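You operate a simulated robot arm through the tools that you are given. There is no shell and no other tool. Be economical: measure what you need, move in short steps, check, and stop when the job is done.

The job below is to be done with a simulated robot arm. You get a single attempt, and the scene is never put back.

JOB
The drink and mint tickets are in the wrong holders. Swap them over.
Fine: leave the spare holder empty.

Only the result counts: the job must be done as asked and must still hold three seconds after the hand-in. Knocking over, shifting, dropping, spilling or breaking anything else fails it.

ROBOT AND FRAMES
A 7-joint arm with a four-finger gripper on a trunk, on a base that drives. Base frame: it is fixed to the floor where the robot stands at the start and does not move with it; the origin is under the middle of the robot, x ahead of it, y to its left, z up. Readings come in m, degrees, newtons and seconds.
Its first joint turns from -69.0 to 172.0 degrees. Places, roughly: slot of the drink holder [0.5, 0, 0.8]; slot of the mints holder [0.5, -0.9, 0.8]; slot of the spare holder [0.5, 0.4, 0.8]. Payload 3.67 kg.
Tool frame: the origin (TCP) lies between the finger pads and is the grasp point; the fingertips stand 0.028 m ahead of it; z points along the fingers, y is the line along which they close. The gripper opens to 0.112 m. The gripper's body begins 0.073 m behind the TCP.
Orientation is that of the tool frame in the base frame, as [roll, pitch, yaw] about the fixed x, y, z axes, in that order (R = Rz(yaw) Ry(pitch) Rx(roll)). With the fingers straight down and closing along the base's y, the tool's x points along the base's -x, its y along +y and its z along -z.

CONTROLS
- The arm moves only by the tool play_rows. Its argument "series" is a list of rows, each an object (a shift or turn left out is 0, a gripper value left out holds the last) with "offset": the shift along the base's x, y, z in m, a list of three; "dr": the turn, a rotation vector about the base's x, y, z in degrees, a list of three; "claw": the closure in counts, from 0 (fully open) to 255 (shut). In form: [{"offset": [x, y, z], "dr": [wx, wy, wz], "claw": claw}, ...]. A call has 1 to 8 rows; each row shifts and turns the commanded pose from where the row before left it. A row lasts 0.2 s, in which the tool goes at most 0.05 m and 8.6 degrees; a call with a longer step from one row to the next is refused whole, and so is a gripper value outside its range. Where a pose cannot be reached the arm comes as near as it can. A force on the tool above 40 N (or 10 N above the force at the start of the call, whichever is more), or a blocked arm, ends the call early, and 0.2 s more pass. Each finger halts on what it meets, pressing with about 30 N; the grip force reading is that of the motor and also rises with nothing between the fingers. The clock runs only during rows and for 0.2 s after the last one: add rows that do not move to give the fingers time. The reply holds the time, the measured pose of the TCP, the force on the tool along the base axes, the opening and the grip force, in the units named above and with some noise, with the torque about the TCP (base axes, N m) and any sound that the robot's microphone picked up.
- Cameras (640 x 400 px; columns grow to the right, rows downward): "scene" is now at [0.1325, 0.0031, 1.3402]; the picture's right is [-0.17, -0.99, -0.00], its down [-0.68, 0.12, -0.73] and it looks along [0.72, -0.12, -0.69] (base axes); focal length 219 px, centre (320, 200). "wrist" rides on the gripper at [0.06, -0.018, -0.104] in the tool frame; the picture's right is [0.29, 0.96, 0.00], its down [-0.80, 0.24, -0.55] and it looks along [-0.53, 0.16, 0.83] (tool axes); focal length 234 px, centre (320, 200). There is no depth. A picture from a camera that has moved, and an enlarged one, comes with that camera's place and axes in the base frame and with its lens. The place of the scene camera against the robot may be out by one fixed shift of up to 0.025 m in any direction.
- camera(camera): a new picture of that camera. No time passes.
- move_column(by): slides the trunk up (or, below 0, down) by that many m; the arm and the scene camera ride with it, the base frame stays. It gives what a move gives, with no picture.
- drive_base(legs): drives the robot by 1 to 6 legs, each [ahead, turn to the left] in m and degrees, along the robot's own axes; the way and the turn of a leg run together, so that a leg with both is an arc; at most 1.5 m and 180 degrees a leg. The arm and the cameras ride along, it lands a little off, and it stops where it bumps. It gives what a move gives.
- head_to(pan, tilt): turns the head with the scene camera to pan (to the left, within 86 degrees either way) and tilt (down, from -29 to 69), counted from straight ahead of the robot. It gives what a move gives.
- enlarge(camera, box): a new picture of the part [left, top, right, bottom] of that camera's present view, enlarged. No time passes.
- finish_job(): hands the job in; it is judged then, once.

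Work in short steps. Places have to be worked out from the pictures, the camera data and where the tool is seen: move nearer, look again, correct. Check each grasp and each placing, and mend what went wrong. You have 120 turns and 90 pictures in all, those below and enlarged ones among them. Open the gripper and draw the arm clear of the work before you hand the job in, unless the task says otherwise; then end with one line.

The tools are called after "Emit:" by a JSON object that holds its "fn" and its "kwargs". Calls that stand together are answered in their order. play_rows: Moves the arm, as the interface text tells. Its arguments: {"type":"object","properties":{"series":{"type":"array"}},"required":["series"]} The other tools are called the same way: move_column (by) slides the trunk up or down; drive_base (legs) drives the base; head_to (pan, tilt) turns the head that bears the scene camera; camera (camera) takes a picture; enlarge (camera, box) takes an enlarged picture of a part of a camera's view; finish_job () hands the job in.

At the start:

```text
clock: 0.0
ee_pos: [0.5943, -0.1493, 1.0278]
tcp_rot: [179.9, 0.0, -180.0]
force: [0.4, -0.4, -0.2]
wrist_torque: [-0.01, 0.01, -0.02]
width: 0.112
grasp_force: 0.0
trunk travel left (down, up): [-0.475, 0.365]
robot x, y, heading: [0.0016, 0.0021, -0.0]
head pan, tilt: [-9.8, 43.3]
```

scene: 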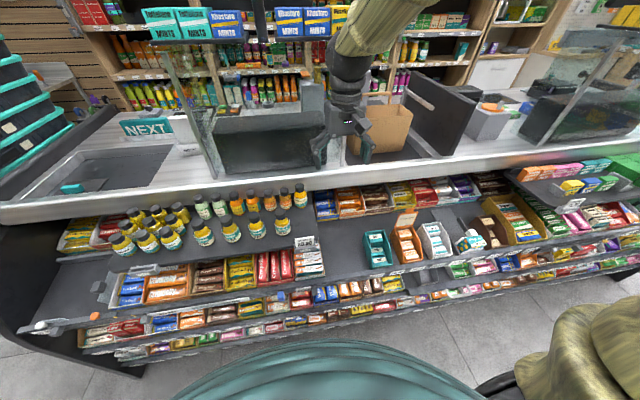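
wrist: 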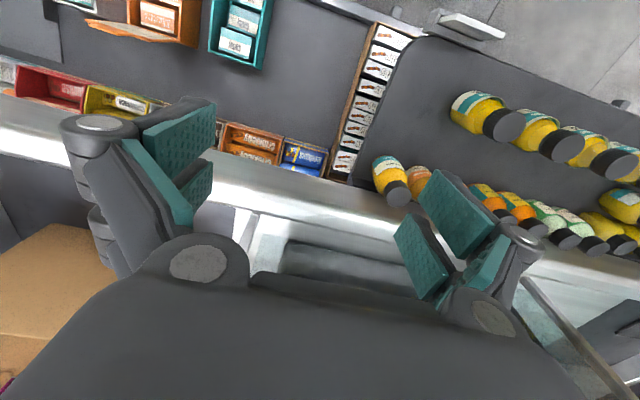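

I'll first look closely at the holders at the predicted spots: drink about (300,250), mints about (565,207), spare about (150,270).

Emit:
{"fn": "enlarge", "kwargs": {"camera": "scene", "box": [240, 200, 368, 280]}}

Emit:
{"fn": "enlarge", "kwargs": {"camera": "scene", "box": [500, 150, 628, 230]}}

Emit:
{"fn": "enlarge", "kwargs": {"camera": "scene", "box": [60, 230, 220, 330]}}

```text
5.00 times, centred on (304, 240) of scene
camera zoom: at [0.1325, 0.0031, 1.3402], right [-0.17, -0.99, 0.0], down [-0.68, 0.12, -0.73], along [0.72, -0.12, -0.69], focal length 1094 px, centre (400, 0)
```

zoom: 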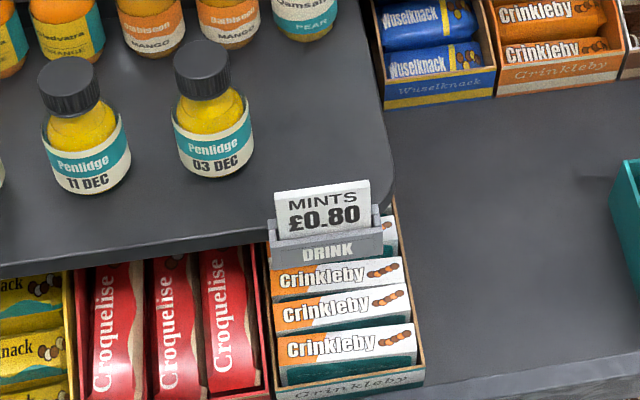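

```text
5.00 times, centred on (564, 190) of scene
camera zoom: at [0.1325, 0.0031, 1.3402], right [-0.17, -0.99, 0.0], down [-0.68, 0.12, -0.73], along [0.72, -0.12, -0.69], focal length 1094 px, centre (-900, 250)
```

zoom: 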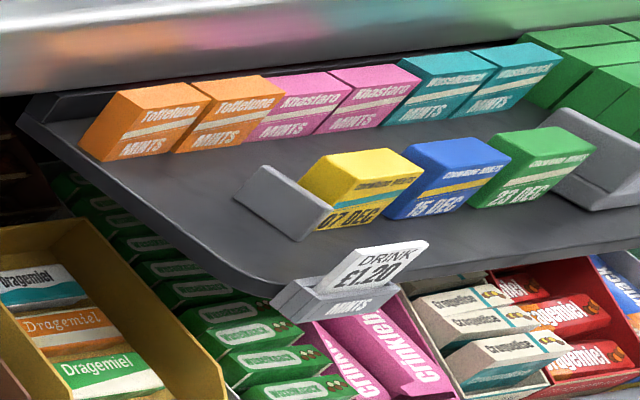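

```text
4.00 times, centred on (140, 280) of scene
camera zoom: at [0.1325, 0.0031, 1.3402], right [-0.17, -0.99, 0.0], down [-0.68, 0.12, -0.73], along [0.72, -0.12, -0.69], focal length 875 px, centre (1040, -120)
```

zoom: 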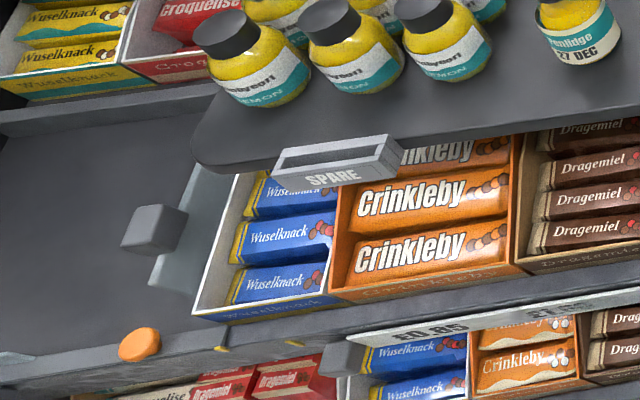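

The drink holder (grey block) bears the MINTS ticket, the mints holder the DRINK ticket, and the spare one is empty. I'll park the base near y=-0.35, from where all three are within reach; first I pull the arm in and raise it.

Emit:
{"fn": "play_rows", "kwargs": {"series": [{"offset": [-0.03, 0, 0.035]}, {"offset": [-0.03, 0, 0.035]}, {"offset": [-0.03, 0, 0.035]}, {"offset": [-0.03, 0, 0.03]}, {"offset": [-0.03, 0, 0.0]}]}}

Emit:
{"fn": "head_to", "kwargs": {"pan": -60, "tilt": 45}}

Emit:
{"fn": "camera", "kwargs": {"camera": "scene"}}

```text
clock: 1.2
ee_pos: [0.4416, -0.1519, 1.1613]
tcp_rot: [179.9, 0.1, 179.9]
force: [0.2, -0.3, -0.6]
wrist_torque: [0.03, -0.01, 0.01]
width: 0.1121
grasp_force: 0.1
trunk travel left (down, up): [-0.475, 0.365]
robot x, y, heading: [0.0002, 0.0008, -0.2]
head pan, tilt: [-9.8, 43.3]
```

```text
clock: 2.4
ee_pos: [0.4417, -0.1519, 1.1617]
tcp_rot: [-180.0, 0.0, -179.9]
force: [-0.5, -1.0, 0.6]
wrist_torque: [0.0, 0.01, 0.0]
width: 0.1122
grasp_force: 0.0
trunk travel left (down, up): [-0.475, 0.365]
robot x, y, heading: [-0.0, -0.0023, 0.1]
head pan, tilt: [-60.0, 45.0]
```

```text
84 pictures are left
camera scene: at [0.0918, -0.0534, 1.3378], right [-0.87, -0.5, 0.0], down [-0.35, 0.61, -0.71], along [0.35, -0.61, -0.71], focal length 219 px, centre (320, 200)
```

scene: 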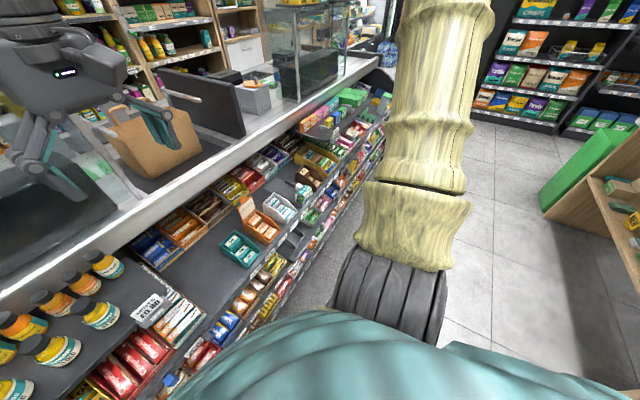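

The aisle to the right is clear. I turn right, go 0.37 m and turn back.

Emit:
{"fn": "drive_base", "kwargs": {"legs": [[0, -90], [0.37, 0], [0, 90]]}}

Emit:
{"fn": "head_to", "kwargs": {"pan": 35, "tilt": 45}}

Emit:
{"fn": "camera", "kwargs": {"camera": "scene"}}

```text
clock: 12.5
ee_pos: [0.448, -0.501, 1.1614]
tcp_rot: [180.0, 0.1, -177.2]
force: [-0.1, 0.0, 0.0]
wrist_torque: [0.03, 0.01, 0.03]
width: 0.112
grasp_force: 0.0
trunk travel left (down, up): [-0.475, 0.365]
robot x, y, heading: [-0.0048, -0.3719, 2.6]
head pan, tilt: [-60.0, 45.0]
```

```text
clock: 14.2
ee_pos: [0.4468, -0.4993, 1.1612]
tcp_rot: [-179.9, 0.0, -177.3]
force: [-0.2, 1.0, 0.6]
wrist_torque: [-0.03, -0.01, 0.04]
width: 0.112
grasp_force: 0.1
trunk travel left (down, up): [-0.475, 0.365]
robot x, y, heading: [-0.0021, -0.3698, 2.3]
head pan, tilt: [35.0, 45.0]
```

```text
83 pictures are left
camera scene: at [0.1139, -0.3018, 1.3379], right [0.61, -0.79, 0.0], down [-0.56, -0.43, -0.71], along [0.56, 0.43, -0.71], focal length 219 px, centre (320, 200)
```

scene: 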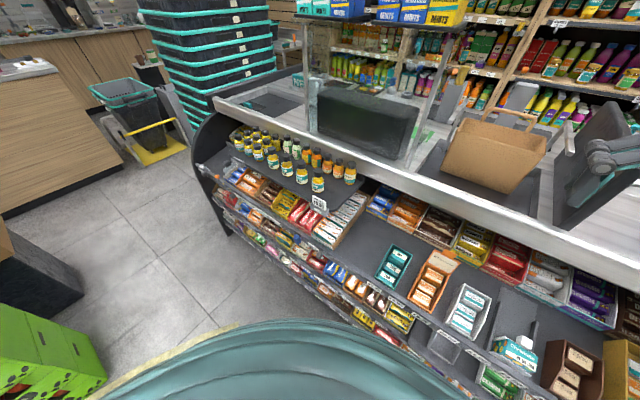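

The base sits at about (0,-0.37), heading 2.5°. Now I turn the tool so that its fingers close along x (ticket faces) and move toward the drink holder, high up.

Emit:
{"fn": "play_rows", "kwargs": {"series": [{"offset": [0.007, 0.04, -0.005], "dr": [0, 0, 8]}, {"offset": [0.007, 0.04, -0.005], "dr": [0, 0, 8]}, {"offset": [0.007, 0.04, -0.005], "dr": [0, 0, 8]}, {"offset": [0.007, 0.04, -0.005], "dr": [0, 0, 8]}, {"offset": [0.007, 0.04, -0.005], "dr": [0, 0, 8]}, {"offset": [0.007, 0.04, -0.005], "dr": [0, 0, 8]}, {"offset": [0.007, 0.04, -0.005], "dr": [0, 0, 8]}, {"offset": [0.007, 0.04, -0.005], "dr": [0, 0, 8]}]}}

Emit:
{"fn": "play_rows", "kwargs": {"series": [{"dr": [0, 0, 8]}, {"dr": [0, 0, 8]}, {"dr": [0, 0, 7.3]}, {}]}}

Emit:
{"fn": "camera", "kwargs": {"camera": "wrist"}}

```text
clock: 16.0
ee_pos: [0.5021, -0.18, 1.1203]
tcp_rot: [-179.9, -0.1, -113.3]
force: [0.8, 0.2, -0.2]
wrist_torque: [-0.07, 0.0, -0.03]
width: 0.1121
grasp_force: 0.1
trunk travel left (down, up): [-0.475, 0.365]
robot x, y, heading: [-0.0014, -0.3741, 2.7]
head pan, tilt: [35.0, 45.0]
```

```text
clock: 17.0
ee_pos: [0.5028, -0.1799, 1.1213]
tcp_rot: [-180.0, 0.0, -89.8]
force: [0.9, -0.2, -0.5]
wrist_torque: [0.04, 0.0, 0.02]
width: 0.1117
grasp_force: 0.1
trunk travel left (down, up): [-0.475, 0.365]
robot x, y, heading: [-0.002, -0.3659, 2.6]
head pan, tilt: [35.0, 45.0]
```

```text
82 pictures are left
camera wrist: at [0.5202, -0.2407, 1.2262], right [-0.96, -0.29, 0.0], down [-0.24, 0.8, 0.55], along [-0.16, 0.53, -0.83], focal length 234 px, centre (320, 200)
```

wrist: 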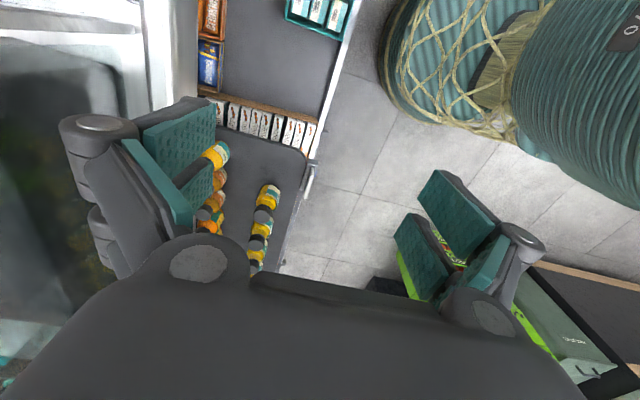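

The rotated pose is reachable. Enlarging the holder seen near (312,175).

Emit:
{"fn": "enlarge", "kwargs": {"camera": "wrist", "box": [272, 135, 352, 215]}}

Emit:
{"fn": "enlarge", "kwargs": {"camera": "scene", "box": [280, 170, 360, 230]}}

```text
5.00 times, centred on (312, 175) of wrist
camera zoom: at [0.5202, -0.2407, 1.2262], right [-0.96, -0.29, 0.0], down [-0.24, 0.8, 0.55], along [-0.16, 0.53, -0.83], focal length 1171 px, centre (360, 325)
```

zoom: 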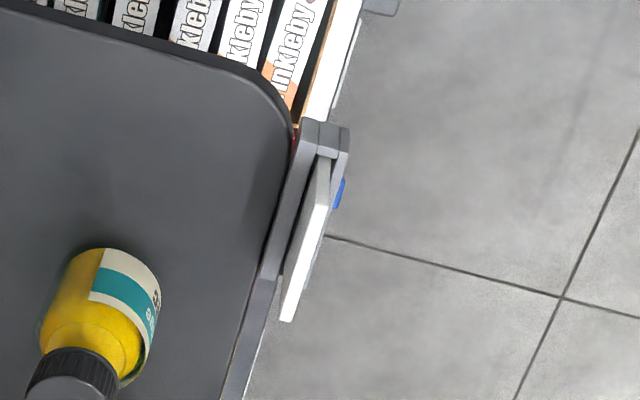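

```text
6.67 times, centred on (320, 200) of scene
camera zoom: at [0.1138, -0.3014, 1.3379], right [0.61, -0.79, 0.0], down [-0.56, -0.43, -0.71], along [0.56, 0.43, -0.71], focal length 1458 px, centre (320, 200)
```

zoom: 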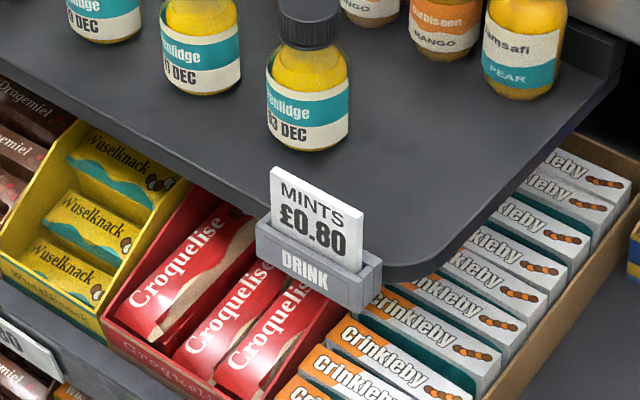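

The ticket stands in the slot facing front, roughly parallel to y. I go lower for a close measurement.

Emit:
{"fn": "play_rows", "kwargs": {"series": [{"offset": [0.005, 0.02, -0.035]}, {"offset": [0.005, 0.02, -0.035]}, {"offset": [0.005, 0.02, -0.035]}, {"offset": [0.005, 0.01, -0.035]}, {}]}}

Emit:
{"fn": "camera", "kwargs": {"camera": "wrist"}}

Emit:
{"fn": "enlarge", "kwargs": {"camera": "wrist", "box": [256, 120, 416, 220]}}

```text
clock: 18.2
ee_pos: [0.5222, -0.1094, 0.9811]
tcp_rot: [179.9, -0.1, -90.0]
force: [-0.8, 0.1, 1.1]
wrist_torque: [0.01, 0.0, -0.02]
width: 0.1121
grasp_force: 0.0
trunk travel left (down, up): [-0.475, 0.365]
robot x, y, heading: [-0.0014, -0.3703, 2.7]
head pan, tilt: [35.0, 45.0]
```

```text
79 pictures are left
camera wrist: at [0.5393, -0.1695, 1.0857], right [-0.96, -0.29, 0.0], down [-0.24, 0.8, 0.55], along [-0.16, 0.53, -0.83], focal length 234 px, centre (320, 200)
```

wrist: 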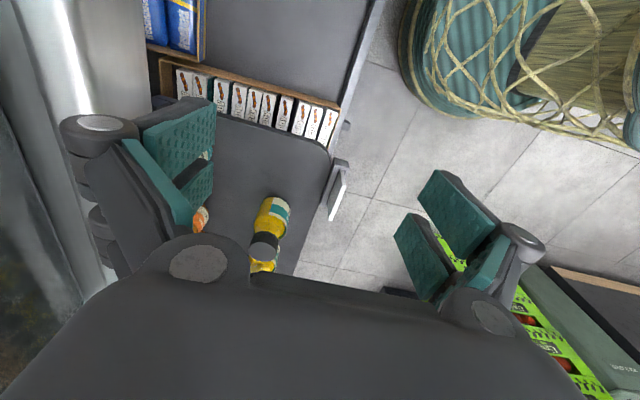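

```text
4.00 times, centred on (336, 170) of wrist
camera zoom: at [0.5393, -0.1695, 1.0857], right [-0.96, -0.29, 0.0], down [-0.24, 0.8, 0.55], along [-0.16, 0.53, -0.83], focal length 937 px, centre (256, 320)
```

zoom: 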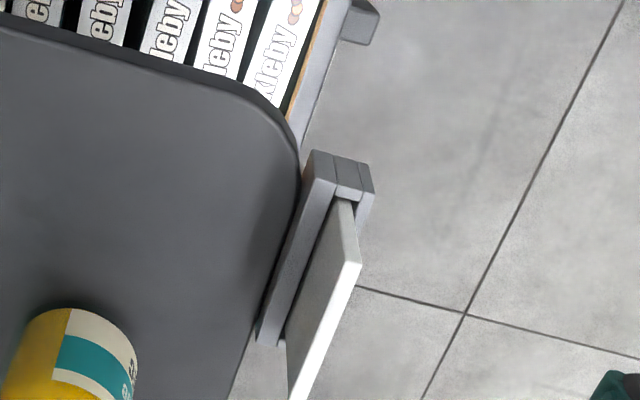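

The ticket is near vertical, top near corner at about (0.468,-0.035,0.83); a bottle stands near (0.543,0.03). I partly close the fingers and hover above the ticket's right half, away from the bottle.

Emit:
{"fn": "play_rows", "kwargs": {"series": [{"offset": [-0.027, 0.03, 0], "claw": 130}, {"offset": [-0.027, 0.03, 0]}, {"offset": [0, 0.029, -0.02]}, {"offset": [0, 0, -0.031]}, {}]}}

Emit:
{"fn": "camera", "kwargs": {"camera": "wrist"}}

Emit:
{"fn": "enlarge", "kwargs": {"camera": "scene", "box": [250, 120, 410, 220]}}

```text
clock: 19.6
ee_pos: [0.4846, -0.0275, 0.9744]
tcp_rot: [-178.7, 3.9, -91.4]
force: [0.0, -0.3, -0.1]
wrist_torque: [0.01, 0.0, -0.01]
width: 0.0551
grasp_force: 0.1
trunk travel left (down, up): [-0.475, 0.365]
robot x, y, heading: [0.002, -0.3697, 2.9]
head pan, tilt: [35.0, 45.0]
stopped in row 5: the arm was blocked; the commanded pose is now the measured one
```

```text
77 pictures are left
camera wrist: at [0.4984, -0.0939, 1.0756], right [-0.96, -0.26, -0.04], down [-0.23, 0.77, 0.6], along [-0.13, 0.59, -0.8], focal length 234 px, centre (320, 200)
```

wrist: 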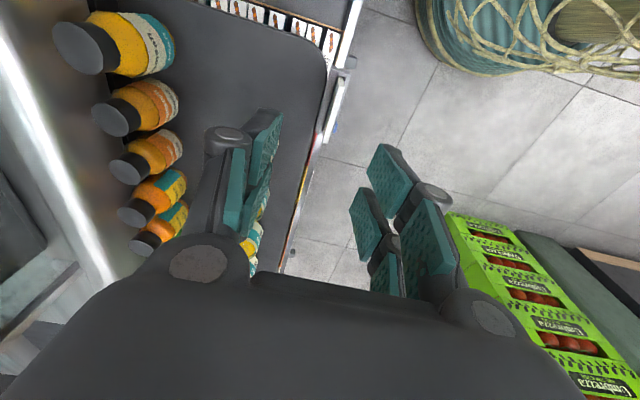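

```text
4.00 times, centred on (330, 170) of scene
camera zoom: at [0.1141, -0.3019, 1.3379], right [0.61, -0.79, 0.0], down [-0.56, -0.43, -0.71], along [0.56, 0.43, -0.71], focal length 875 px, centre (280, 320)
```

zoom: 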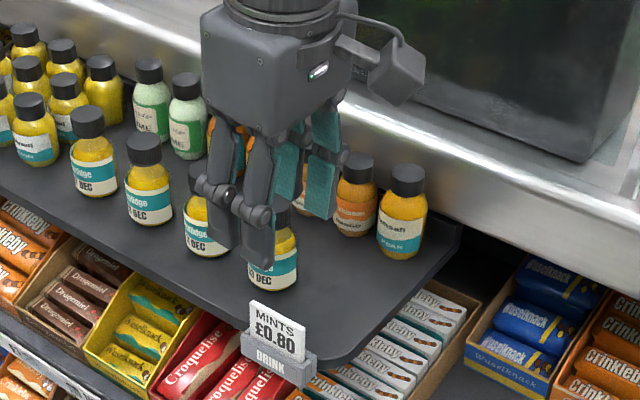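

Force is nil, so the arm hit a joint limit rather than an object. I back up, restore the orientation, and will descend with the trunk instead.

Emit:
{"fn": "play_rows", "kwargs": {"series": [{"offset": [0.0, -0.02, 0.035], "dr": [-2, 0.7, 0.7]}, {"offset": [0.0, -0.01, 0.035], "dr": [-1.9, 0.7, 0.7]}, {}]}}

Emit:
{"fn": "play_rows", "kwargs": {"series": [{"offset": [-0.008, 0.02, 0]}, {"offset": [-0.008, 0.015, 0]}, {}]}}

```text
clock: 20.4
ee_pos: [0.4822, -0.056, 1.0405]
tcp_rot: [179.8, -0.6, -89.7]
force: [-0.1, 0.6, 0.2]
wrist_torque: [0.03, 0.0, -0.02]
width: 0.0547
grasp_force: 0.0
trunk travel left (down, up): [-0.475, 0.365]
robot x, y, heading: [0.001, -0.3706, 2.7]
head pan, tilt: [35.0, 45.0]
```

```text
clock: 21.2
ee_pos: [0.4652, -0.0198, 1.04]
tcp_rot: [180.0, -0.5, -89.8]
force: [0.7, 0.5, 0.6]
wrist_torque: [0.06, 0.0, 0.0]
width: 0.0549
grasp_force: 0.1
trunk travel left (down, up): [-0.475, 0.365]
robot x, y, heading: [-0.0015, -0.3706, 2.6]
head pan, tilt: [35.0, 45.0]
```

Reached cleanly at (0.465,-0.02,1.04). Lowering by trunk 0.12 (fingertips to about 0.89, above the ticket).

Emit:
{"fn": "move_column", "kwargs": {"by": -0.12}}

Emit:
{"fn": "camera", "kwargs": {"camera": "wrist"}}

Emit:
{"fn": "camera", "kwargs": {"camera": "scene"}}

```text
clock: 22.7
ee_pos: [0.4657, -0.0204, 0.9197]
tcp_rot: [179.9, -0.5, -89.8]
force: [0.4, 0.3, -0.1]
wrist_torque: [0.0, -0.02, -0.05]
width: 0.0548
grasp_force: 0.0
trunk travel left (down, up): [-0.355, 0.485]
robot x, y, heading: [-0.0028, -0.3745, 2.8]
head pan, tilt: [35.0, 45.0]
```

```text
75 pictures are left
camera wrist: at [0.4836, -0.0785, 1.0253], right [-0.96, -0.29, 0.0], down [-0.24, 0.8, 0.55], along [-0.16, 0.52, -0.84], focal length 234 px, centre (320, 200)
```

wrist: 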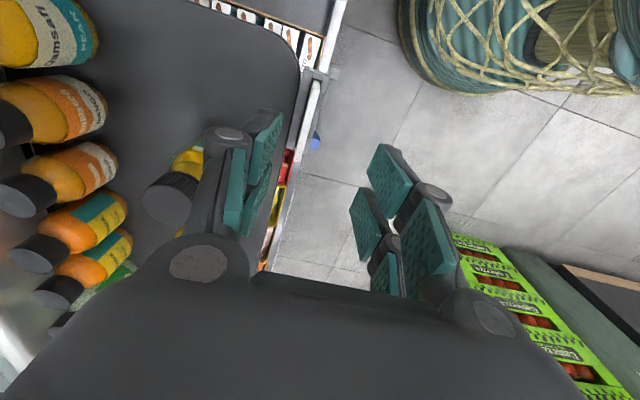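

```text
74 pictures are left
camera scene: at [0.1138, -0.3012, 1.2179], right [0.61, -0.79, 0.0], down [-0.56, -0.43, -0.71], along [0.56, 0.43, -0.71], focal length 219 px, centre (320, 200)
```

scene: 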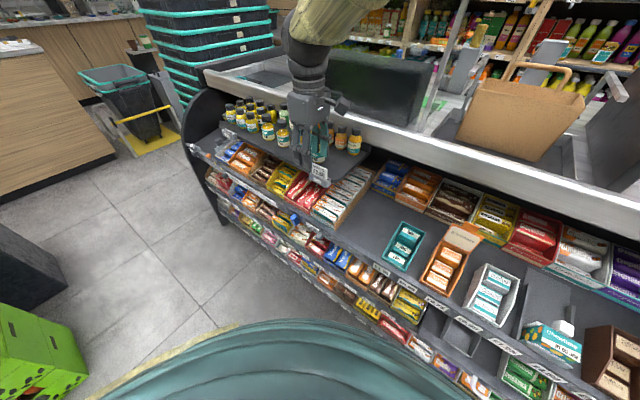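

Zooming on the ticket and between the fingers.

Emit:
{"fn": "enlarge", "kwargs": {"camera": "wrist", "box": [220, 50, 380, 150]}}

Emit:
{"fn": "enlarge", "kwargs": {"camera": "scene", "box": [270, 110, 366, 206]}}

```text
4.00 times, centred on (300, 100) of wrist
camera zoom: at [0.4836, -0.0785, 1.0253], right [-0.96, -0.29, 0.0], down [-0.24, 0.8, 0.55], along [-0.16, 0.52, -0.84], focal length 937 px, centre (400, 600)
```

zoom: 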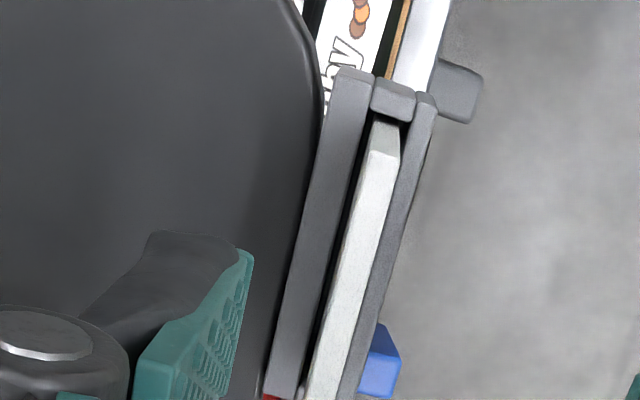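

```text
4.17 times, centred on (318, 158) of scene
camera zoom: at [0.1138, -0.3012, 1.2179], right [0.61, -0.79, 0.0], down [-0.56, -0.43, -0.71], along [0.56, 0.43, -0.71], focal length 911 px, centre (328, 375)
```

zoom: 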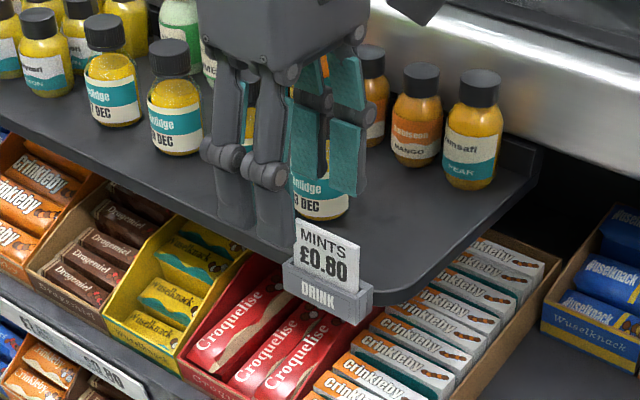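

Triangulation over three views agrees: ticket top at z≈0.871, near corner (0.479,-0.058), far end y≈-0.008, no yaw. I centre on (0.479,-0.033) and lower so the fingertips come just above the holder.

Emit:
{"fn": "play_rows", "kwargs": {"series": [{"offset": [0.0135, -0.013, 0], "dr": [0, 0, 0]}, {}]}}

Emit:
{"fn": "move_column", "kwargs": {"by": -0.03}}

Emit:
{"fn": "enlarge", "kwargs": {"camera": "wrist", "box": [180, 50, 440, 250]}}

Emit:
{"fn": "enlarge", "kwargs": {"camera": "scene", "box": [270, 110, 366, 206]}}

```text
clock: 23.3
ee_pos: [0.479, -0.0327, 0.9199]
tcp_rot: [179.9, -0.5, -89.9]
force: [-0.3, 0.5, 0.5]
wrist_torque: [-0.01, -0.01, -0.02]
width: 0.055
grasp_force: 0.1
trunk travel left (down, up): [-0.355, 0.485]
robot x, y, heading: [0.0004, -0.367, 2.4]
head pan, tilt: [35.0, 45.0]
```

```text
clock: 24.1
ee_pos: [0.4791, -0.0317, 0.8898]
tcp_rot: [180.0, -0.5, -89.8]
force: [0.0, 1.1, 0.5]
wrist_torque: [-0.02, -0.04, 0.01]
width: 0.0551
grasp_force: 0.0
trunk travel left (down, up): [-0.325, 0.515]
robot x, y, heading: [-0.0013, -0.3703, 2.8]
head pan, tilt: [35.0, 45.0]
```

```text
2.00 times, centred on (310, 150) of wrist
camera zoom: at [0.4972, -0.091, 0.9951], right [-0.96, -0.29, 0.0], down [-0.24, 0.8, 0.55], along [-0.16, 0.52, -0.84], focal length 468 px, centre (340, 300)
```

zoom: 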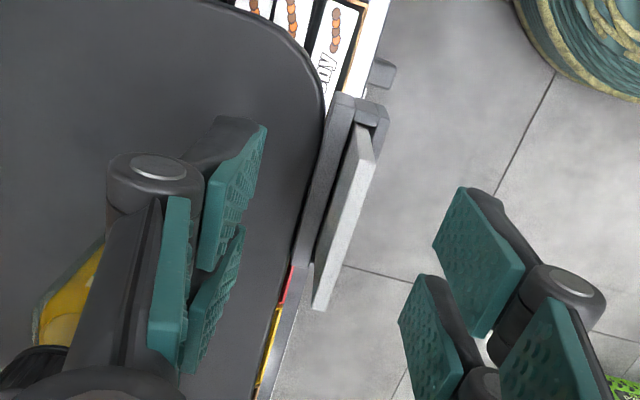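

```text
4.17 times, centred on (318, 158) of scene
camera zoom: at [0.1137, -0.3013, 1.1879], right [0.61, -0.79, 0.0], down [-0.56, -0.43, -0.71], along [0.56, 0.43, -0.71], focal length 911 px, centre (328, 375)
```

zoom: 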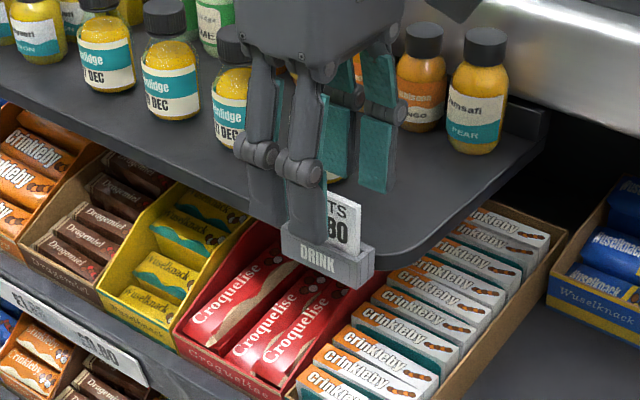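

The ticket is between the pads, centred to about 1–2 mm. Lower 0.015 and close.

Emit:
{"fn": "move_column", "kwargs": {"by": -0.015}}

Emit:
{"fn": "play_rows", "kwargs": {"series": [{"claw": 200}, {"claw": 255}, {}, {}]}}

Emit:
{"fn": "enlarge", "kwargs": {"camera": "scene", "box": [270, 110, 366, 206]}}

```text
clock: 24.7
ee_pos: [0.4801, -0.0331, 0.8752]
tcp_rot: [180.0, -0.5, -89.8]
force: [-0.2, 0.0, 0.7]
wrist_torque: [0.01, 0.01, 0.0]
width: 0.0549
grasp_force: 0.1
trunk travel left (down, up): [-0.31, 0.53]
robot x, y, heading: [-0.004, -0.3723, 2.5]
head pan, tilt: [35.0, 45.0]
```

```text
clock: 25.7
ee_pos: [0.4781, -0.0324, 0.8747]
tcp_rot: [179.9, -0.5, -89.8]
force: [0.9, 1.0, -0.7]
wrist_torque: [0.01, -0.02, 0.0]
width: 0.0061
grasp_force: 30.3
trunk travel left (down, up): [-0.31, 0.53]
robot x, y, heading: [0.0034, -0.3654, 2.7]
head pan, tilt: [35.0, 45.0]
```

```text
4.17 times, centred on (318, 158) of scene
camera zoom: at [0.1139, -0.3012, 1.1728], right [0.61, -0.79, 0.0], down [-0.56, -0.43, -0.71], along [0.56, 0.43, -0.71], focal length 911 px, centre (328, 375)
```

zoom: 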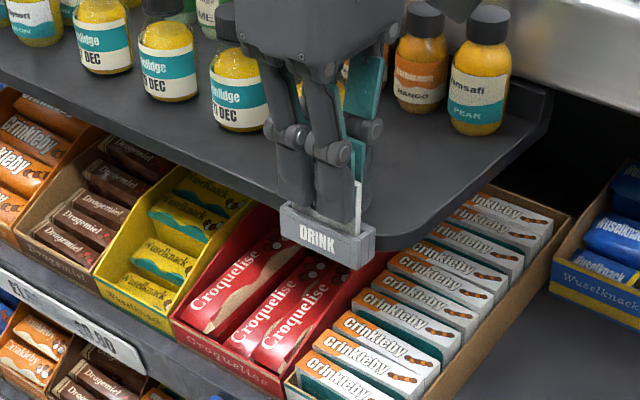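

Gripped (width 6 mm, about 30 N). TCP at seat is (0.479,-0.0325,0.875), which I'll reuse as the drink seat reference. Now lift with the trunk.

Emit:
{"fn": "move_column", "kwargs": {"by": 0.05}}

Emit:
{"fn": "move_column", "kwargs": {"by": 0.12}}

Emit:
{"fn": "camera", "kwargs": {"camera": "wrist"}}

Emit:
{"fn": "camera", "kwargs": {"camera": "scene"}}

```text
clock: 26.6
ee_pos: [0.4793, -0.0329, 0.9233]
tcp_rot: [179.9, -0.6, -89.9]
force: [-0.1, 0.1, -0.4]
wrist_torque: [0.02, 0.01, 0.01]
width: 0.0059
grasp_force: 29.8
trunk travel left (down, up): [-0.36, 0.48]
robot x, y, heading: [-0.002, -0.3683, 2.8]
head pan, tilt: [35.0, 45.0]
```

```text
clock: 28.1
ee_pos: [0.4795, -0.0323, 1.0447]
tcp_rot: [179.9, -0.6, -89.8]
force: [-0.8, -0.9, 0.3]
wrist_torque: [0.0, 0.02, 0.04]
width: 0.0061
grasp_force: 29.7
trunk travel left (down, up): [-0.48, 0.36]
robot x, y, heading: [-0.0008, -0.3722, 2.7]
head pan, tilt: [35.0, 45.0]
```

```text
68 pictures are left
camera wrist: at [0.4975, -0.091, 1.1498], right [-0.96, -0.29, 0.01], down [-0.24, 0.8, 0.55], along [-0.16, 0.52, -0.84], focal length 234 px, centre (320, 200)
```

wrist: 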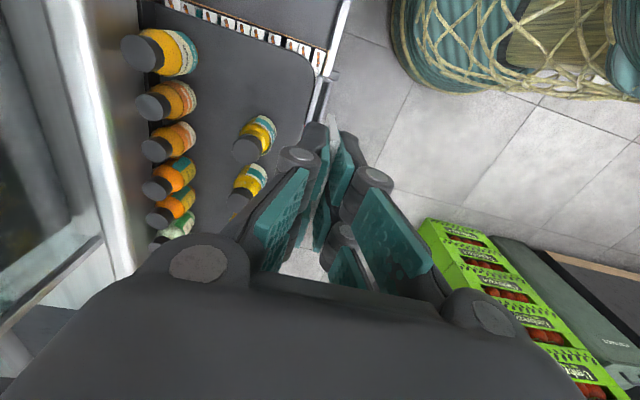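

```text
67 pictures are left
camera scene: at [0.1141, -0.3012, 1.3427], right [0.61, -0.79, 0.0], down [-0.56, -0.43, -0.71], along [0.56, 0.43, -0.71], focal length 219 px, centre (320, 200)
```

scene: 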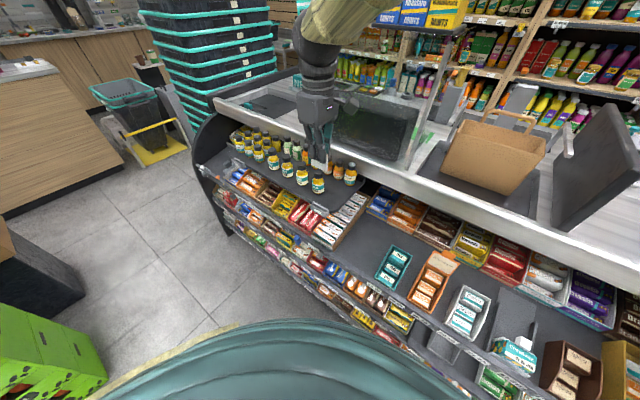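

The MINTS ticket is out and held. Moving toward the spare holder at height, in part, to check reach and view.

Emit:
{"fn": "play_rows", "kwargs": {"series": [{"offset": [0, 0.04, 0.005]}, {"offset": [0, 0.045, 0]}, {"offset": [0, 0.045, 0]}, {"offset": [0, 0.045, 0]}, {"offset": [0, 0.045, 0]}, {"offset": [0, 0.04, 0]}, {}]}}

Emit:
{"fn": "camera", "kwargs": {"camera": "wrist"}}

Emit:
{"fn": "head_to", "kwargs": {"pan": 50, "tilt": 35}}

Emit:
{"fn": "camera", "kwargs": {"camera": "scene"}}

```text
clock: 29.0
ee_pos: [0.5375, 0.0629, 1.1405]
tcp_rot: [-179.7, 6.5, -94.4]
force: [1.2, 0.2, 0.1]
wrist_torque: [-0.05, 0.12, 0.01]
width: 0.0062
grasp_force: 30.2
trunk travel left (down, up): [-0.48, 0.36]
robot x, y, heading: [0.0017, -0.3725, 2.6]
head pan, tilt: [35.0, 45.0]
stopped in row 4: the arm was blocked; the commanded pose is now the measured one
```

```text
66 pictures are left
camera wrist: at [0.5489, -0.0088, 1.237], right [-0.98, -0.21, -0.04], down [-0.19, 0.75, 0.64], along [-0.11, 0.63, -0.77], focal length 234 px, centre (320, 200)
```

wrist: 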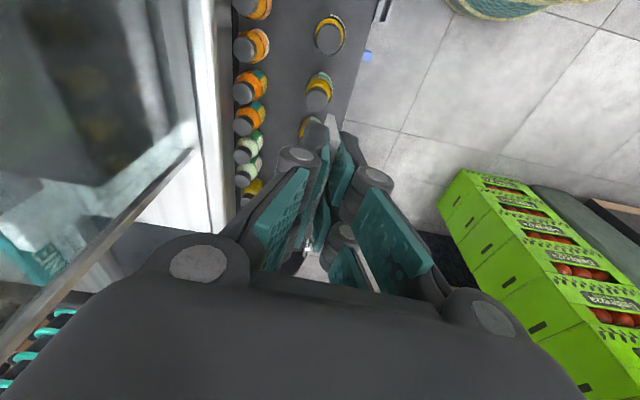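

```text
clock: 29.8
ee_pos: [0.533, 0.0635, 1.1421]
tcp_rot: [-179.4, 6.5, -94.3]
force: [0.2, 0.6, 0.2]
wrist_torque: [-0.01, 0.02, -0.03]
width: 0.0061
grasp_force: 30.1
trunk travel left (down, up): [-0.48, 0.36]
robot x, y, heading: [-0.0011, -0.37, 2.8]
head pan, tilt: [50.0, 35.0]
```

```text
65 pictures are left
camera scene: at [0.1037, -0.2808, 1.3575], right [0.79, -0.61, 0.0], down [-0.35, -0.46, -0.82], along [0.5, 0.65, -0.57], focal length 219 px, centre (320, 200)
```

scene: 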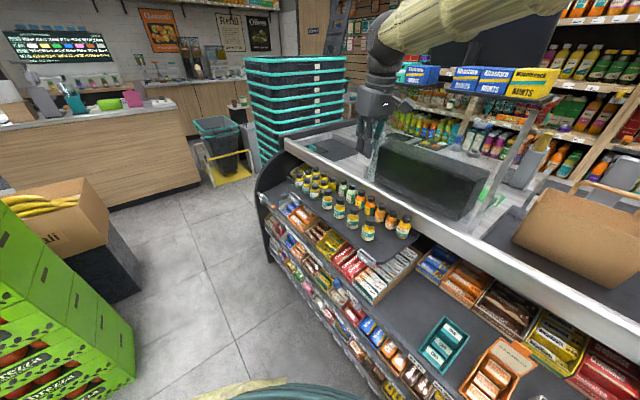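

Again a joint limit, as the arm reaches far left of the robot's heading. I'll restore the orientation and turn the base left by 40°, so the spare holder lies ahead.

Emit:
{"fn": "drive_base", "kwargs": {"legs": [[0, 40]]}}

Emit:
{"fn": "head_to", "kwargs": {"pan": 15, "tilt": 35}}

Emit:
{"fn": "camera", "kwargs": {"camera": "scene"}}

```text
clock: 32.0
ee_pos: [0.1244, 0.3056, 1.1418]
tcp_rot: [-179.4, 6.5, -53.9]
force: [-0.2, 0.6, 0.1]
wrist_torque: [0.0, -0.03, -0.02]
width: 0.0061
grasp_force: 29.7
trunk travel left (down, up): [-0.48, 0.36]
robot x, y, heading: [-0.0032, -0.3676, 43.0]
head pan, tilt: [50.0, 35.0]
```

```text
clock: 33.0
ee_pos: [0.125, 0.3061, 1.1419]
tcp_rot: [-179.4, 6.5, -53.9]
force: [0.0, 0.8, -0.1]
wrist_torque: [0.0, 0.03, -0.02]
width: 0.006
grasp_force: 29.8
trunk travel left (down, up): [-0.48, 0.36]
robot x, y, heading: [0.0005, -0.3716, 43.0]
head pan, tilt: [15.0, 35.0]
```

```text
64 pictures are left
camera scene: at [0.0825, -0.2442, 1.3577], right [0.85, -0.53, 0.0], down [-0.3, -0.49, -0.82], along [0.43, 0.7, -0.57], focal length 219 px, centre (320, 200)
```

scene: 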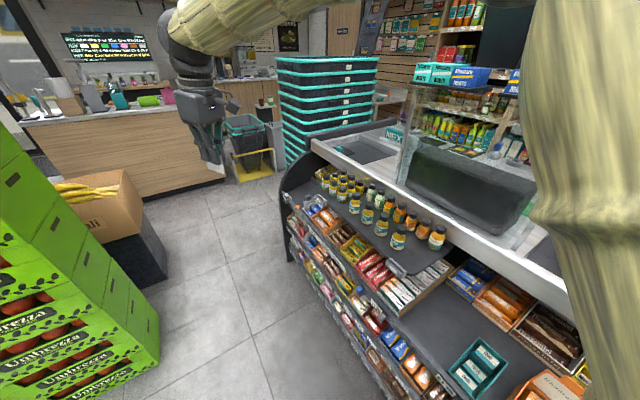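

The arm swung clear; ticket still held. I restore the upright orientation with yaw -90 and go above the spare holder's near side.

Emit:
{"fn": "play_rows", "kwargs": {"series": [{"offset": [0.04, -0.01, 0], "dr": [-5.6, -3.3, 0]}, {"offset": [0.047, -0.01, 0], "dr": [0, 0, -6]}, {"offset": [0.047, -0.01, 0], "dr": [0, 0, -6]}, {"offset": [0.047, -0.01, 0], "dr": [0, 0, -6]}, {"offset": [0.047, -0.01, 0], "dr": [0, 0, -6]}, {"offset": [0.047, -0.01, 0], "dr": [0, 0, -6]}, {"offset": [0.047, -0.01, 0], "dr": [0, 0, -6]}, {}]}}

Emit:
{"fn": "camera", "kwargs": {"camera": "wrist"}}

```text
clock: 34.9
ee_pos: [0.4469, 0.236, 1.1432]
tcp_rot: [180.0, -0.1, -90.1]
force: [0.2, 1.3, 0.4]
wrist_torque: [-0.02, 0.0, -0.01]
width: 0.0061
grasp_force: 30.2
trunk travel left (down, up): [-0.48, 0.36]
robot x, y, heading: [-0.0041, -0.3681, 43.1]
head pan, tilt: [15.0, 35.0]
```

```text
63 pictures are left
camera wrist: at [0.4633, 0.1771, 1.2481], right [-0.96, -0.29, 0.0], down [-0.24, 0.8, 0.55], along [-0.16, 0.53, -0.83], focal length 234 px, centre (320, 200)
```

wrist: 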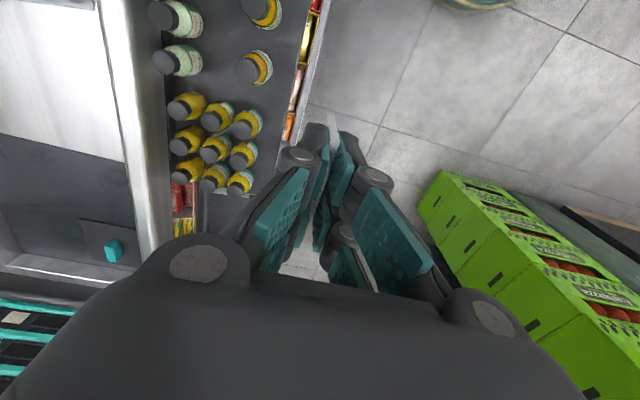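

The spare holder is hidden behind the fingers; moving on to (0.48,0.40) so it appears beyond the fingertips.

Emit:
{"fn": "play_rows", "kwargs": {"series": [{"offset": [0.008, 0.042, 0]}, {"offset": [0.008, 0.042, 0]}, {"offset": [0.008, 0.042, 0]}, {"offset": [0.009, 0.038, -0.01]}, {"offset": [0, 0, -0.045]}, {}]}}

Emit:
{"fn": "camera", "kwargs": {"camera": "wrist"}}

Emit:
{"fn": "enlarge", "kwargs": {"camera": "scene", "box": [240, 120, 400, 240]}}

```text
clock: 36.2
ee_pos: [0.4893, 0.3996, 1.0924]
tcp_rot: [179.6, 0.3, -90.6]
force: [0.3, -0.5, 0.3]
wrist_torque: [-0.02, -0.01, -0.01]
width: 0.0059
grasp_force: 29.5
trunk travel left (down, up): [-0.48, 0.36]
robot x, y, heading: [-0.0031, -0.3692, 43.1]
head pan, tilt: [15.0, 35.0]
```

```text
62 pictures are left
camera wrist: at [0.5064, 0.338, 1.1958], right [-0.96, -0.28, 0.01], down [-0.23, 0.8, 0.56], along [-0.16, 0.54, -0.83], focal length 234 px, centre (320, 200)
```

wrist: 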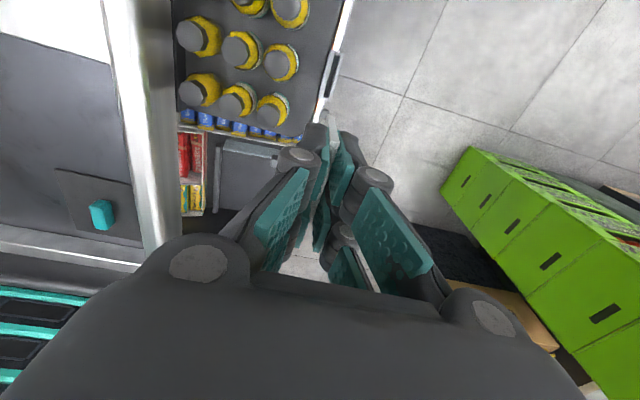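

```text
3.33 times, centred on (320, 180) of scene
camera zoom: at [0.0826, -0.2439, 1.3576], right [0.85, -0.53, 0.0], down [-0.3, -0.49, -0.82], along [0.43, 0.7, -0.57], focal length 729 px, centre (320, 267)
```

zoom: 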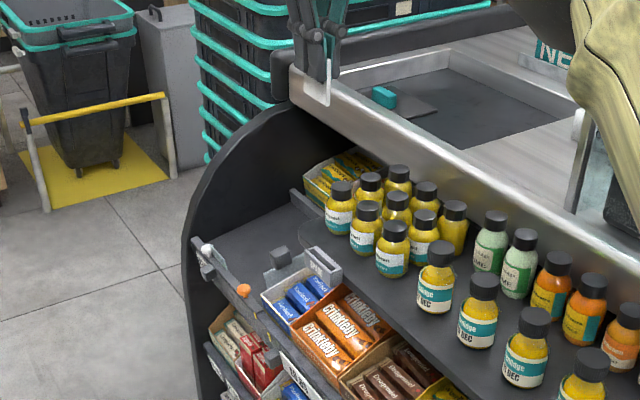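

The spare holder is seen at about (330,80). Enlarging.

Emit:
{"fn": "enlarge", "kwargs": {"camera": "wrist", "box": [270, 30, 370, 110]}}

```text
5.00 times, centred on (320, 70) of wrist
camera zoom: at [0.5064, 0.338, 1.1958], right [-0.96, -0.28, 0.01], down [-0.23, 0.8, 0.56], along [-0.16, 0.54, -0.83], focal length 1171 px, centre (320, 850)
```

zoom: 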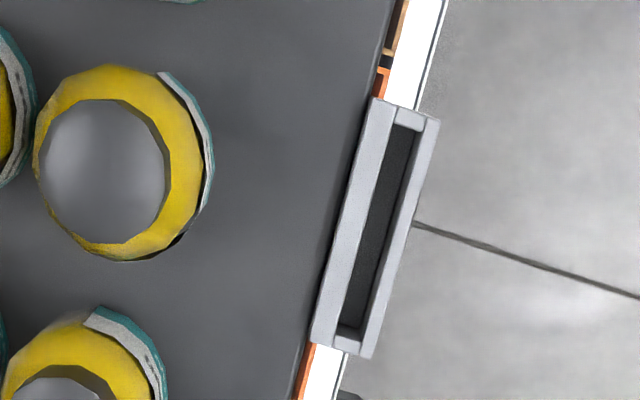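

Slot centre by ray ≈ (0.479,0.372) at z≈0.838, matching the drink slot's x. The measured pose lags the command by ~1 cm; I check whether it settles when going to the point above the slot.

Emit:
{"fn": "play_rows", "kwargs": {"series": [{"offset": [0, -0.028, 0]}, {}, {}]}}

```text
clock: 37.0
ee_pos: [0.4872, 0.3706, 1.0838]
tcp_rot: [179.3, -0.1, -90.5]
force: [0.7, 0.5, 0.3]
wrist_torque: [0.02, -0.02, -0.01]
width: 0.0061
grasp_force: 30.1
trunk travel left (down, up): [-0.48, 0.36]
robot x, y, heading: [-0.0004, -0.3705, 42.9]
head pan, tilt: [15.0, 35.0]
```

Emit:
{"fn": "play_rows", "kwargs": {"series": [{"offset": [-0.008, 0.001, 0.0], "dr": [-0.1, -0.7, 0.5]}, {}, {}]}}

```text
clock: 37.9
ee_pos: [0.4868, 0.3694, 1.0807]
tcp_rot: [179.6, -0.2, -90.4]
force: [0.0, 0.8, 0.0]
wrist_torque: [0.02, -0.01, -0.02]
width: 0.0057
grasp_force: 30.0
trunk travel left (down, up): [-0.48, 0.36]
robot x, y, heading: [-0.0026, -0.3736, 43.2]
head pan, tilt: [15.0, 35.0]
```

x no longer responds, so it's out of comfortable reach. I pull the arm in and shift the base 0.3 m towards +y.

Emit:
{"fn": "play_rows", "kwargs": {"series": [{"offset": [0, -0.02, 0.04]}, {"offset": [-0.014, -0.046, 0]}, {"offset": [-0.014, -0.046, 0]}, {"offset": [-0.014, -0.046, 0]}, {"offset": [-0.014, -0.046, 0]}, {"offset": [-0.014, -0.046, 0]}, {"offset": [-0.014, -0.046, 0]}, {}]}}

Emit:
{"fn": "drive_base", "kwargs": {"legs": [[0, 47], [0.3, 0], [0, -47]]}}

```text
clock: 39.6
ee_pos: [0.3876, 0.0785, 1.1283]
tcp_rot: [-179.3, -0.1, -89.5]
force: [0.9, -0.1, -0.2]
wrist_torque: [-0.05, 0.01, -0.02]
width: 0.0057
grasp_force: 30.3
trunk travel left (down, up): [-0.48, 0.36]
robot x, y, heading: [-0.0003, -0.37, 43.0]
head pan, tilt: [15.0, 35.0]
```

```text
clock: 46.0
ee_pos: [0.3833, 0.3835, 1.1273]
tcp_rot: [-179.3, -0.1, -89.0]
force: [-0.5, 0.5, 0.8]
wrist_torque: [0.0, -0.01, 0.01]
width: 0.0058
grasp_force: 30.0
trunk travel left (down, up): [-0.48, 0.36]
robot x, y, heading: [-0.0049, -0.0686, 43.6]
head pan, tilt: [15.0, 35.0]
```

Base now at (0,-0.07), heading 43.6°. Going above the slot.

Emit:
{"fn": "play_rows", "kwargs": {"series": [{"offset": [0.04, 0, 0], "dr": [0.1, 0.7, -1]}, {"offset": [0.04, -0.005, 0]}, {"offset": [0.016, -0.0065, -0.03]}, {"offset": [0, 0, -0.03]}, {}, {}]}}

Emit:
{"fn": "enlarge", "kwargs": {"camera": "wrist", "box": [250, 30, 410, 150]}}

```text
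clock: 47.4
ee_pos: [0.4798, 0.3725, 1.0684]
tcp_rot: [-180.0, 0.0, -90.1]
force: [0.0, -0.5, -0.1]
wrist_torque: [0.03, 0.01, -0.03]
width: 0.0059
grasp_force: 29.9
trunk travel left (down, up): [-0.48, 0.36]
robot x, y, heading: [0.0001, -0.0684, 43.0]
head pan, tilt: [15.0, 35.0]
```

```text
3.33 times, centred on (330, 90) of wrist
camera zoom: at [0.4969, 0.3117, 1.1732], right [-0.96, -0.29, 0.0], down [-0.24, 0.8, 0.55], along [-0.16, 0.53, -0.83], focal length 781 px, centre (287, 567)
```

zoom: 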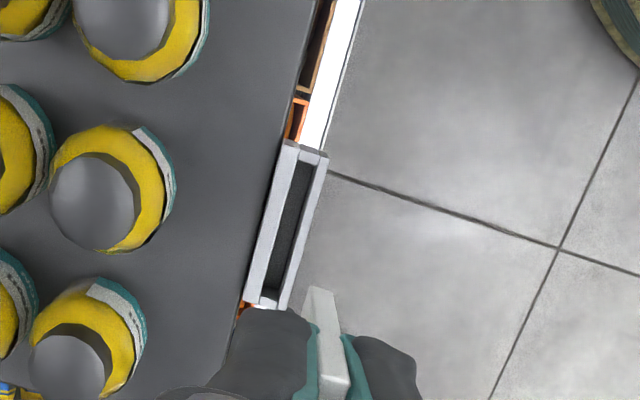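

Both slots give the same x; spare slot centre ≈(0.479,0.371). Lowering with the trunk to just above the slot and looking again.

Emit:
{"fn": "move_column", "kwargs": {"by": -0.14}}

Emit:
{"fn": "enlarge", "kwargs": {"camera": "wrist", "box": [250, 20, 410, 140]}}

Emit:
{"fn": "camera", "kwargs": {"camera": "scene"}}

```text
clock: 49.0
ee_pos: [0.4789, 0.3709, 0.9299]
tcp_rot: [180.0, -0.1, -90.1]
force: [-0.4, 0.3, -1.0]
wrist_torque: [0.0, -0.02, -0.01]
width: 0.0059
grasp_force: 29.8
trunk travel left (down, up): [-0.34, 0.5]
robot x, y, heading: [0.001, -0.0657, 43.6]
head pan, tilt: [15.0, 35.0]
```

```text
3.33 times, centred on (330, 80) of wrist
camera zoom: at [0.4967, 0.3116, 1.0335], right [-0.96, -0.29, 0.0], down [-0.24, 0.8, 0.55], along [-0.16, 0.53, -0.83], focal length 781 px, centre (287, 600)
```

zoom: 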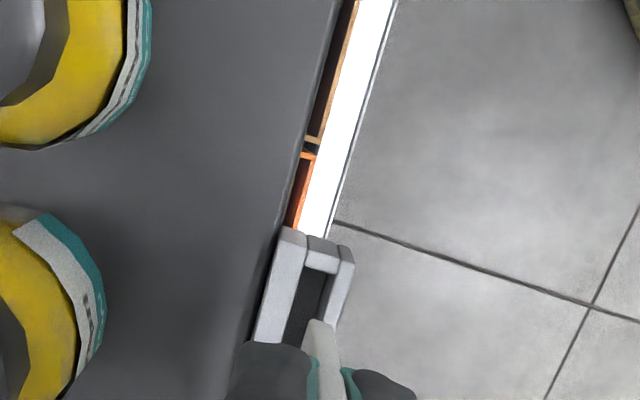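

```text
57 pictures are left
camera scene: at [0.0811, 0.06, 1.2177], right [0.85, -0.52, 0.0], down [-0.3, -0.49, -0.82], along [0.43, 0.7, -0.57], focal length 219 px, centre (320, 200)
```

scene: 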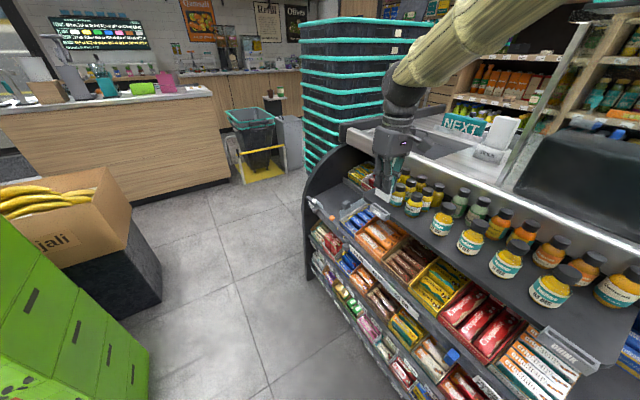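

Emit:
{"fn": "enlarge", "kwargs": {"camera": "scene", "box": [350, 120, 430, 220]}}

```text
4.00 times, centred on (390, 170) of scene
camera zoom: at [0.0811, 0.06, 1.2177], right [0.85, -0.52, 0.0], down [-0.3, -0.49, -0.82], along [0.43, 0.7, -0.57], focal length 875 px, centre (40, 320)
```

zoom: 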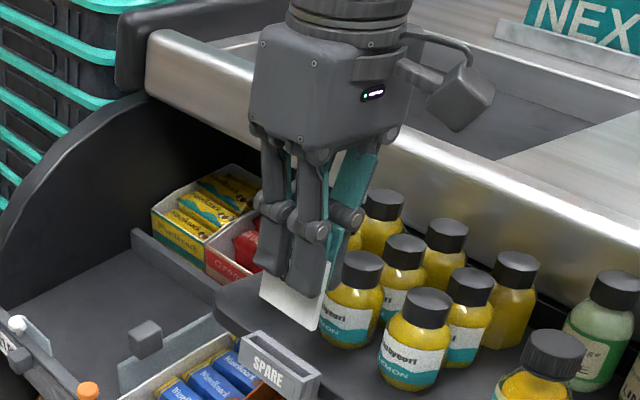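

The ticket hangs right above the slot with a ~3 cm gap, matching in both views. Lowering in steps, watching force.

Emit:
{"fn": "move_column", "kwargs": {"by": -0.025}}

Emit:
{"fn": "enlarge", "kwargs": {"camera": "scene", "box": [350, 120, 430, 220]}}

Emit:
{"fn": "enlarge", "kwargs": {"camera": "wrist", "box": [290, 70, 370, 130]}}

```text
clock: 49.8
ee_pos: [0.4785, 0.3711, 0.9029]
tcp_rot: [-180.0, -0.1, -90.1]
force: [0.2, -0.1, 0.1]
wrist_torque: [-0.02, 0.0, -0.01]
width: 0.006
grasp_force: 30.1
trunk travel left (down, up): [-0.315, 0.525]
robot x, y, heading: [-0.0067, -0.0671, 43.2]
head pan, tilt: [15.0, 35.0]
```

```text
4.00 times, centred on (390, 170) of scene
camera zoom: at [0.0811, 0.06, 1.1927], right [0.85, -0.52, 0.0], down [-0.3, -0.49, -0.82], along [0.43, 0.7, -0.57], focal length 875 px, centre (40, 320)
```

zoom: 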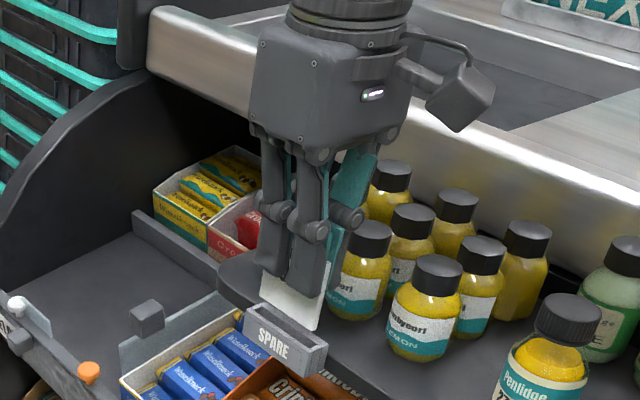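

```text
6.67 times, centred on (330, 100) of wrist
camera zoom: at [0.4966, 0.3116, 1.0085], right [-0.96, -0.29, 0.0], down [-0.24, 0.8, 0.55], along [-0.16, 0.53, -0.83], focal length 1561 px, centre (253, 867)
```

zoom: 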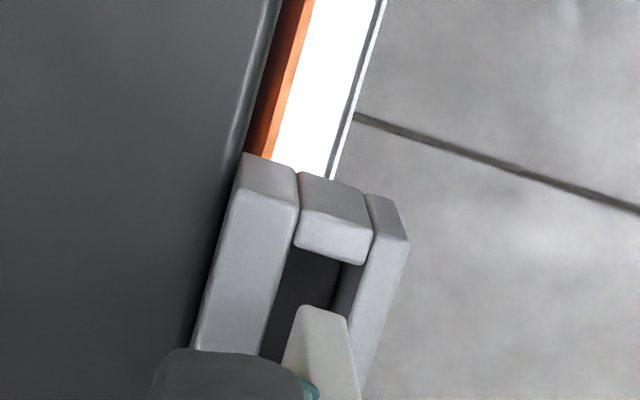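

At slot level the ticket should line up within <1 mm by perspective. Lower 0.012 more and check force.

Emit:
{"fn": "move_column", "kwargs": {"by": -0.012}}

Emit:
{"fn": "enlarge", "kwargs": {"camera": "wrist", "box": [290, 70, 370, 130]}}

Emit:
{"fn": "enlarge", "kwargs": {"camera": "scene", "box": [350, 120, 430, 220]}}

```text
clock: 50.4
ee_pos: [0.4785, 0.372, 0.8906]
tcp_rot: [-180.0, -0.1, -90.1]
force: [-0.9, -0.4, -0.2]
wrist_torque: [-0.03, 0.03, 0.02]
width: 0.006
grasp_force: 29.6
trunk travel left (down, up): [-0.303, 0.537]
robot x, y, heading: [-0.0026, -0.0697, 43.4]
head pan, tilt: [15.0, 35.0]
```

```text
6.67 times, centred on (330, 100) of wrist
camera zoom: at [0.4966, 0.3116, 0.9964], right [-0.96, -0.29, 0.0], down [-0.24, 0.8, 0.55], along [-0.16, 0.53, -0.83], focal length 1561 px, centre (253, 867)
```

zoom: 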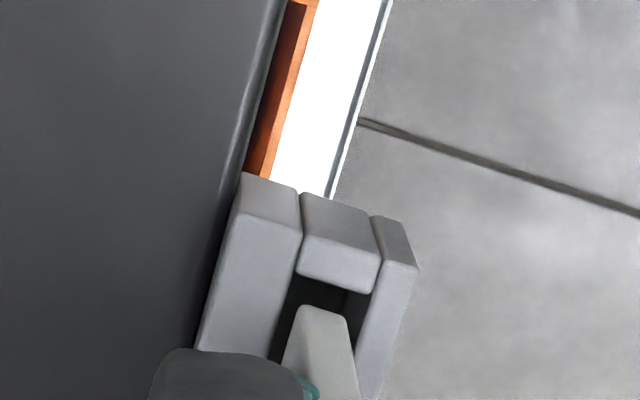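

```text
4.00 times, centred on (390, 170) of scene
camera zoom: at [0.0811, 0.06, 1.1807], right [0.85, -0.52, 0.0], down [-0.3, -0.49, -0.82], along [0.43, 0.7, -0.57], focal length 875 px, centre (40, 320)
```

zoom: 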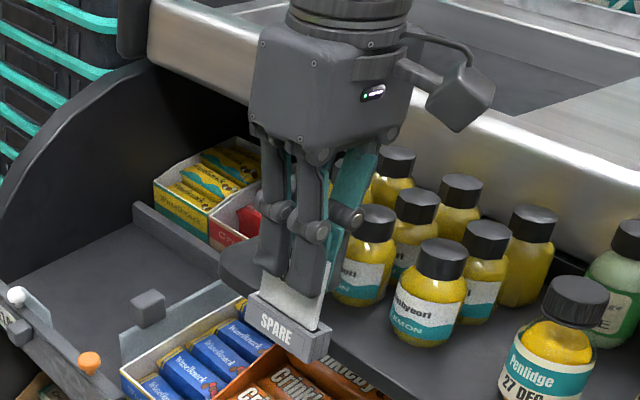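

It's entering the slot, centred, with no contact force. Lowering to the seat height (TCP 0.876).

Emit:
{"fn": "move_column", "kwargs": {"by": -0.015}}

Emit:
{"fn": "enlarge", "kwargs": {"camera": "scene", "box": [350, 120, 430, 220]}}

```text
clock: 51.0
ee_pos: [0.478, 0.3703, 0.8771]
tcp_rot: [180.0, 0.1, -90.1]
force: [-0.1, 0.4, -0.6]
wrist_torque: [0.02, 0.0, -0.01]
width: 0.006
grasp_force: 29.9
trunk travel left (down, up): [-0.288, 0.552]
robot x, y, heading: [-0.0023, -0.0645, 43.5]
head pan, tilt: [15.0, 35.0]
```

```text
4.00 times, centred on (390, 170) of scene
camera zoom: at [0.0811, 0.06, 1.1657], right [0.85, -0.52, 0.0], down [-0.3, -0.49, -0.82], along [0.43, 0.7, -0.57], focal length 875 px, centre (40, 320)
```

zoom: 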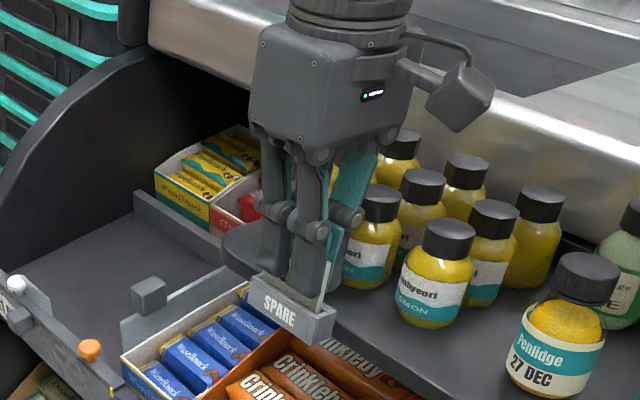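

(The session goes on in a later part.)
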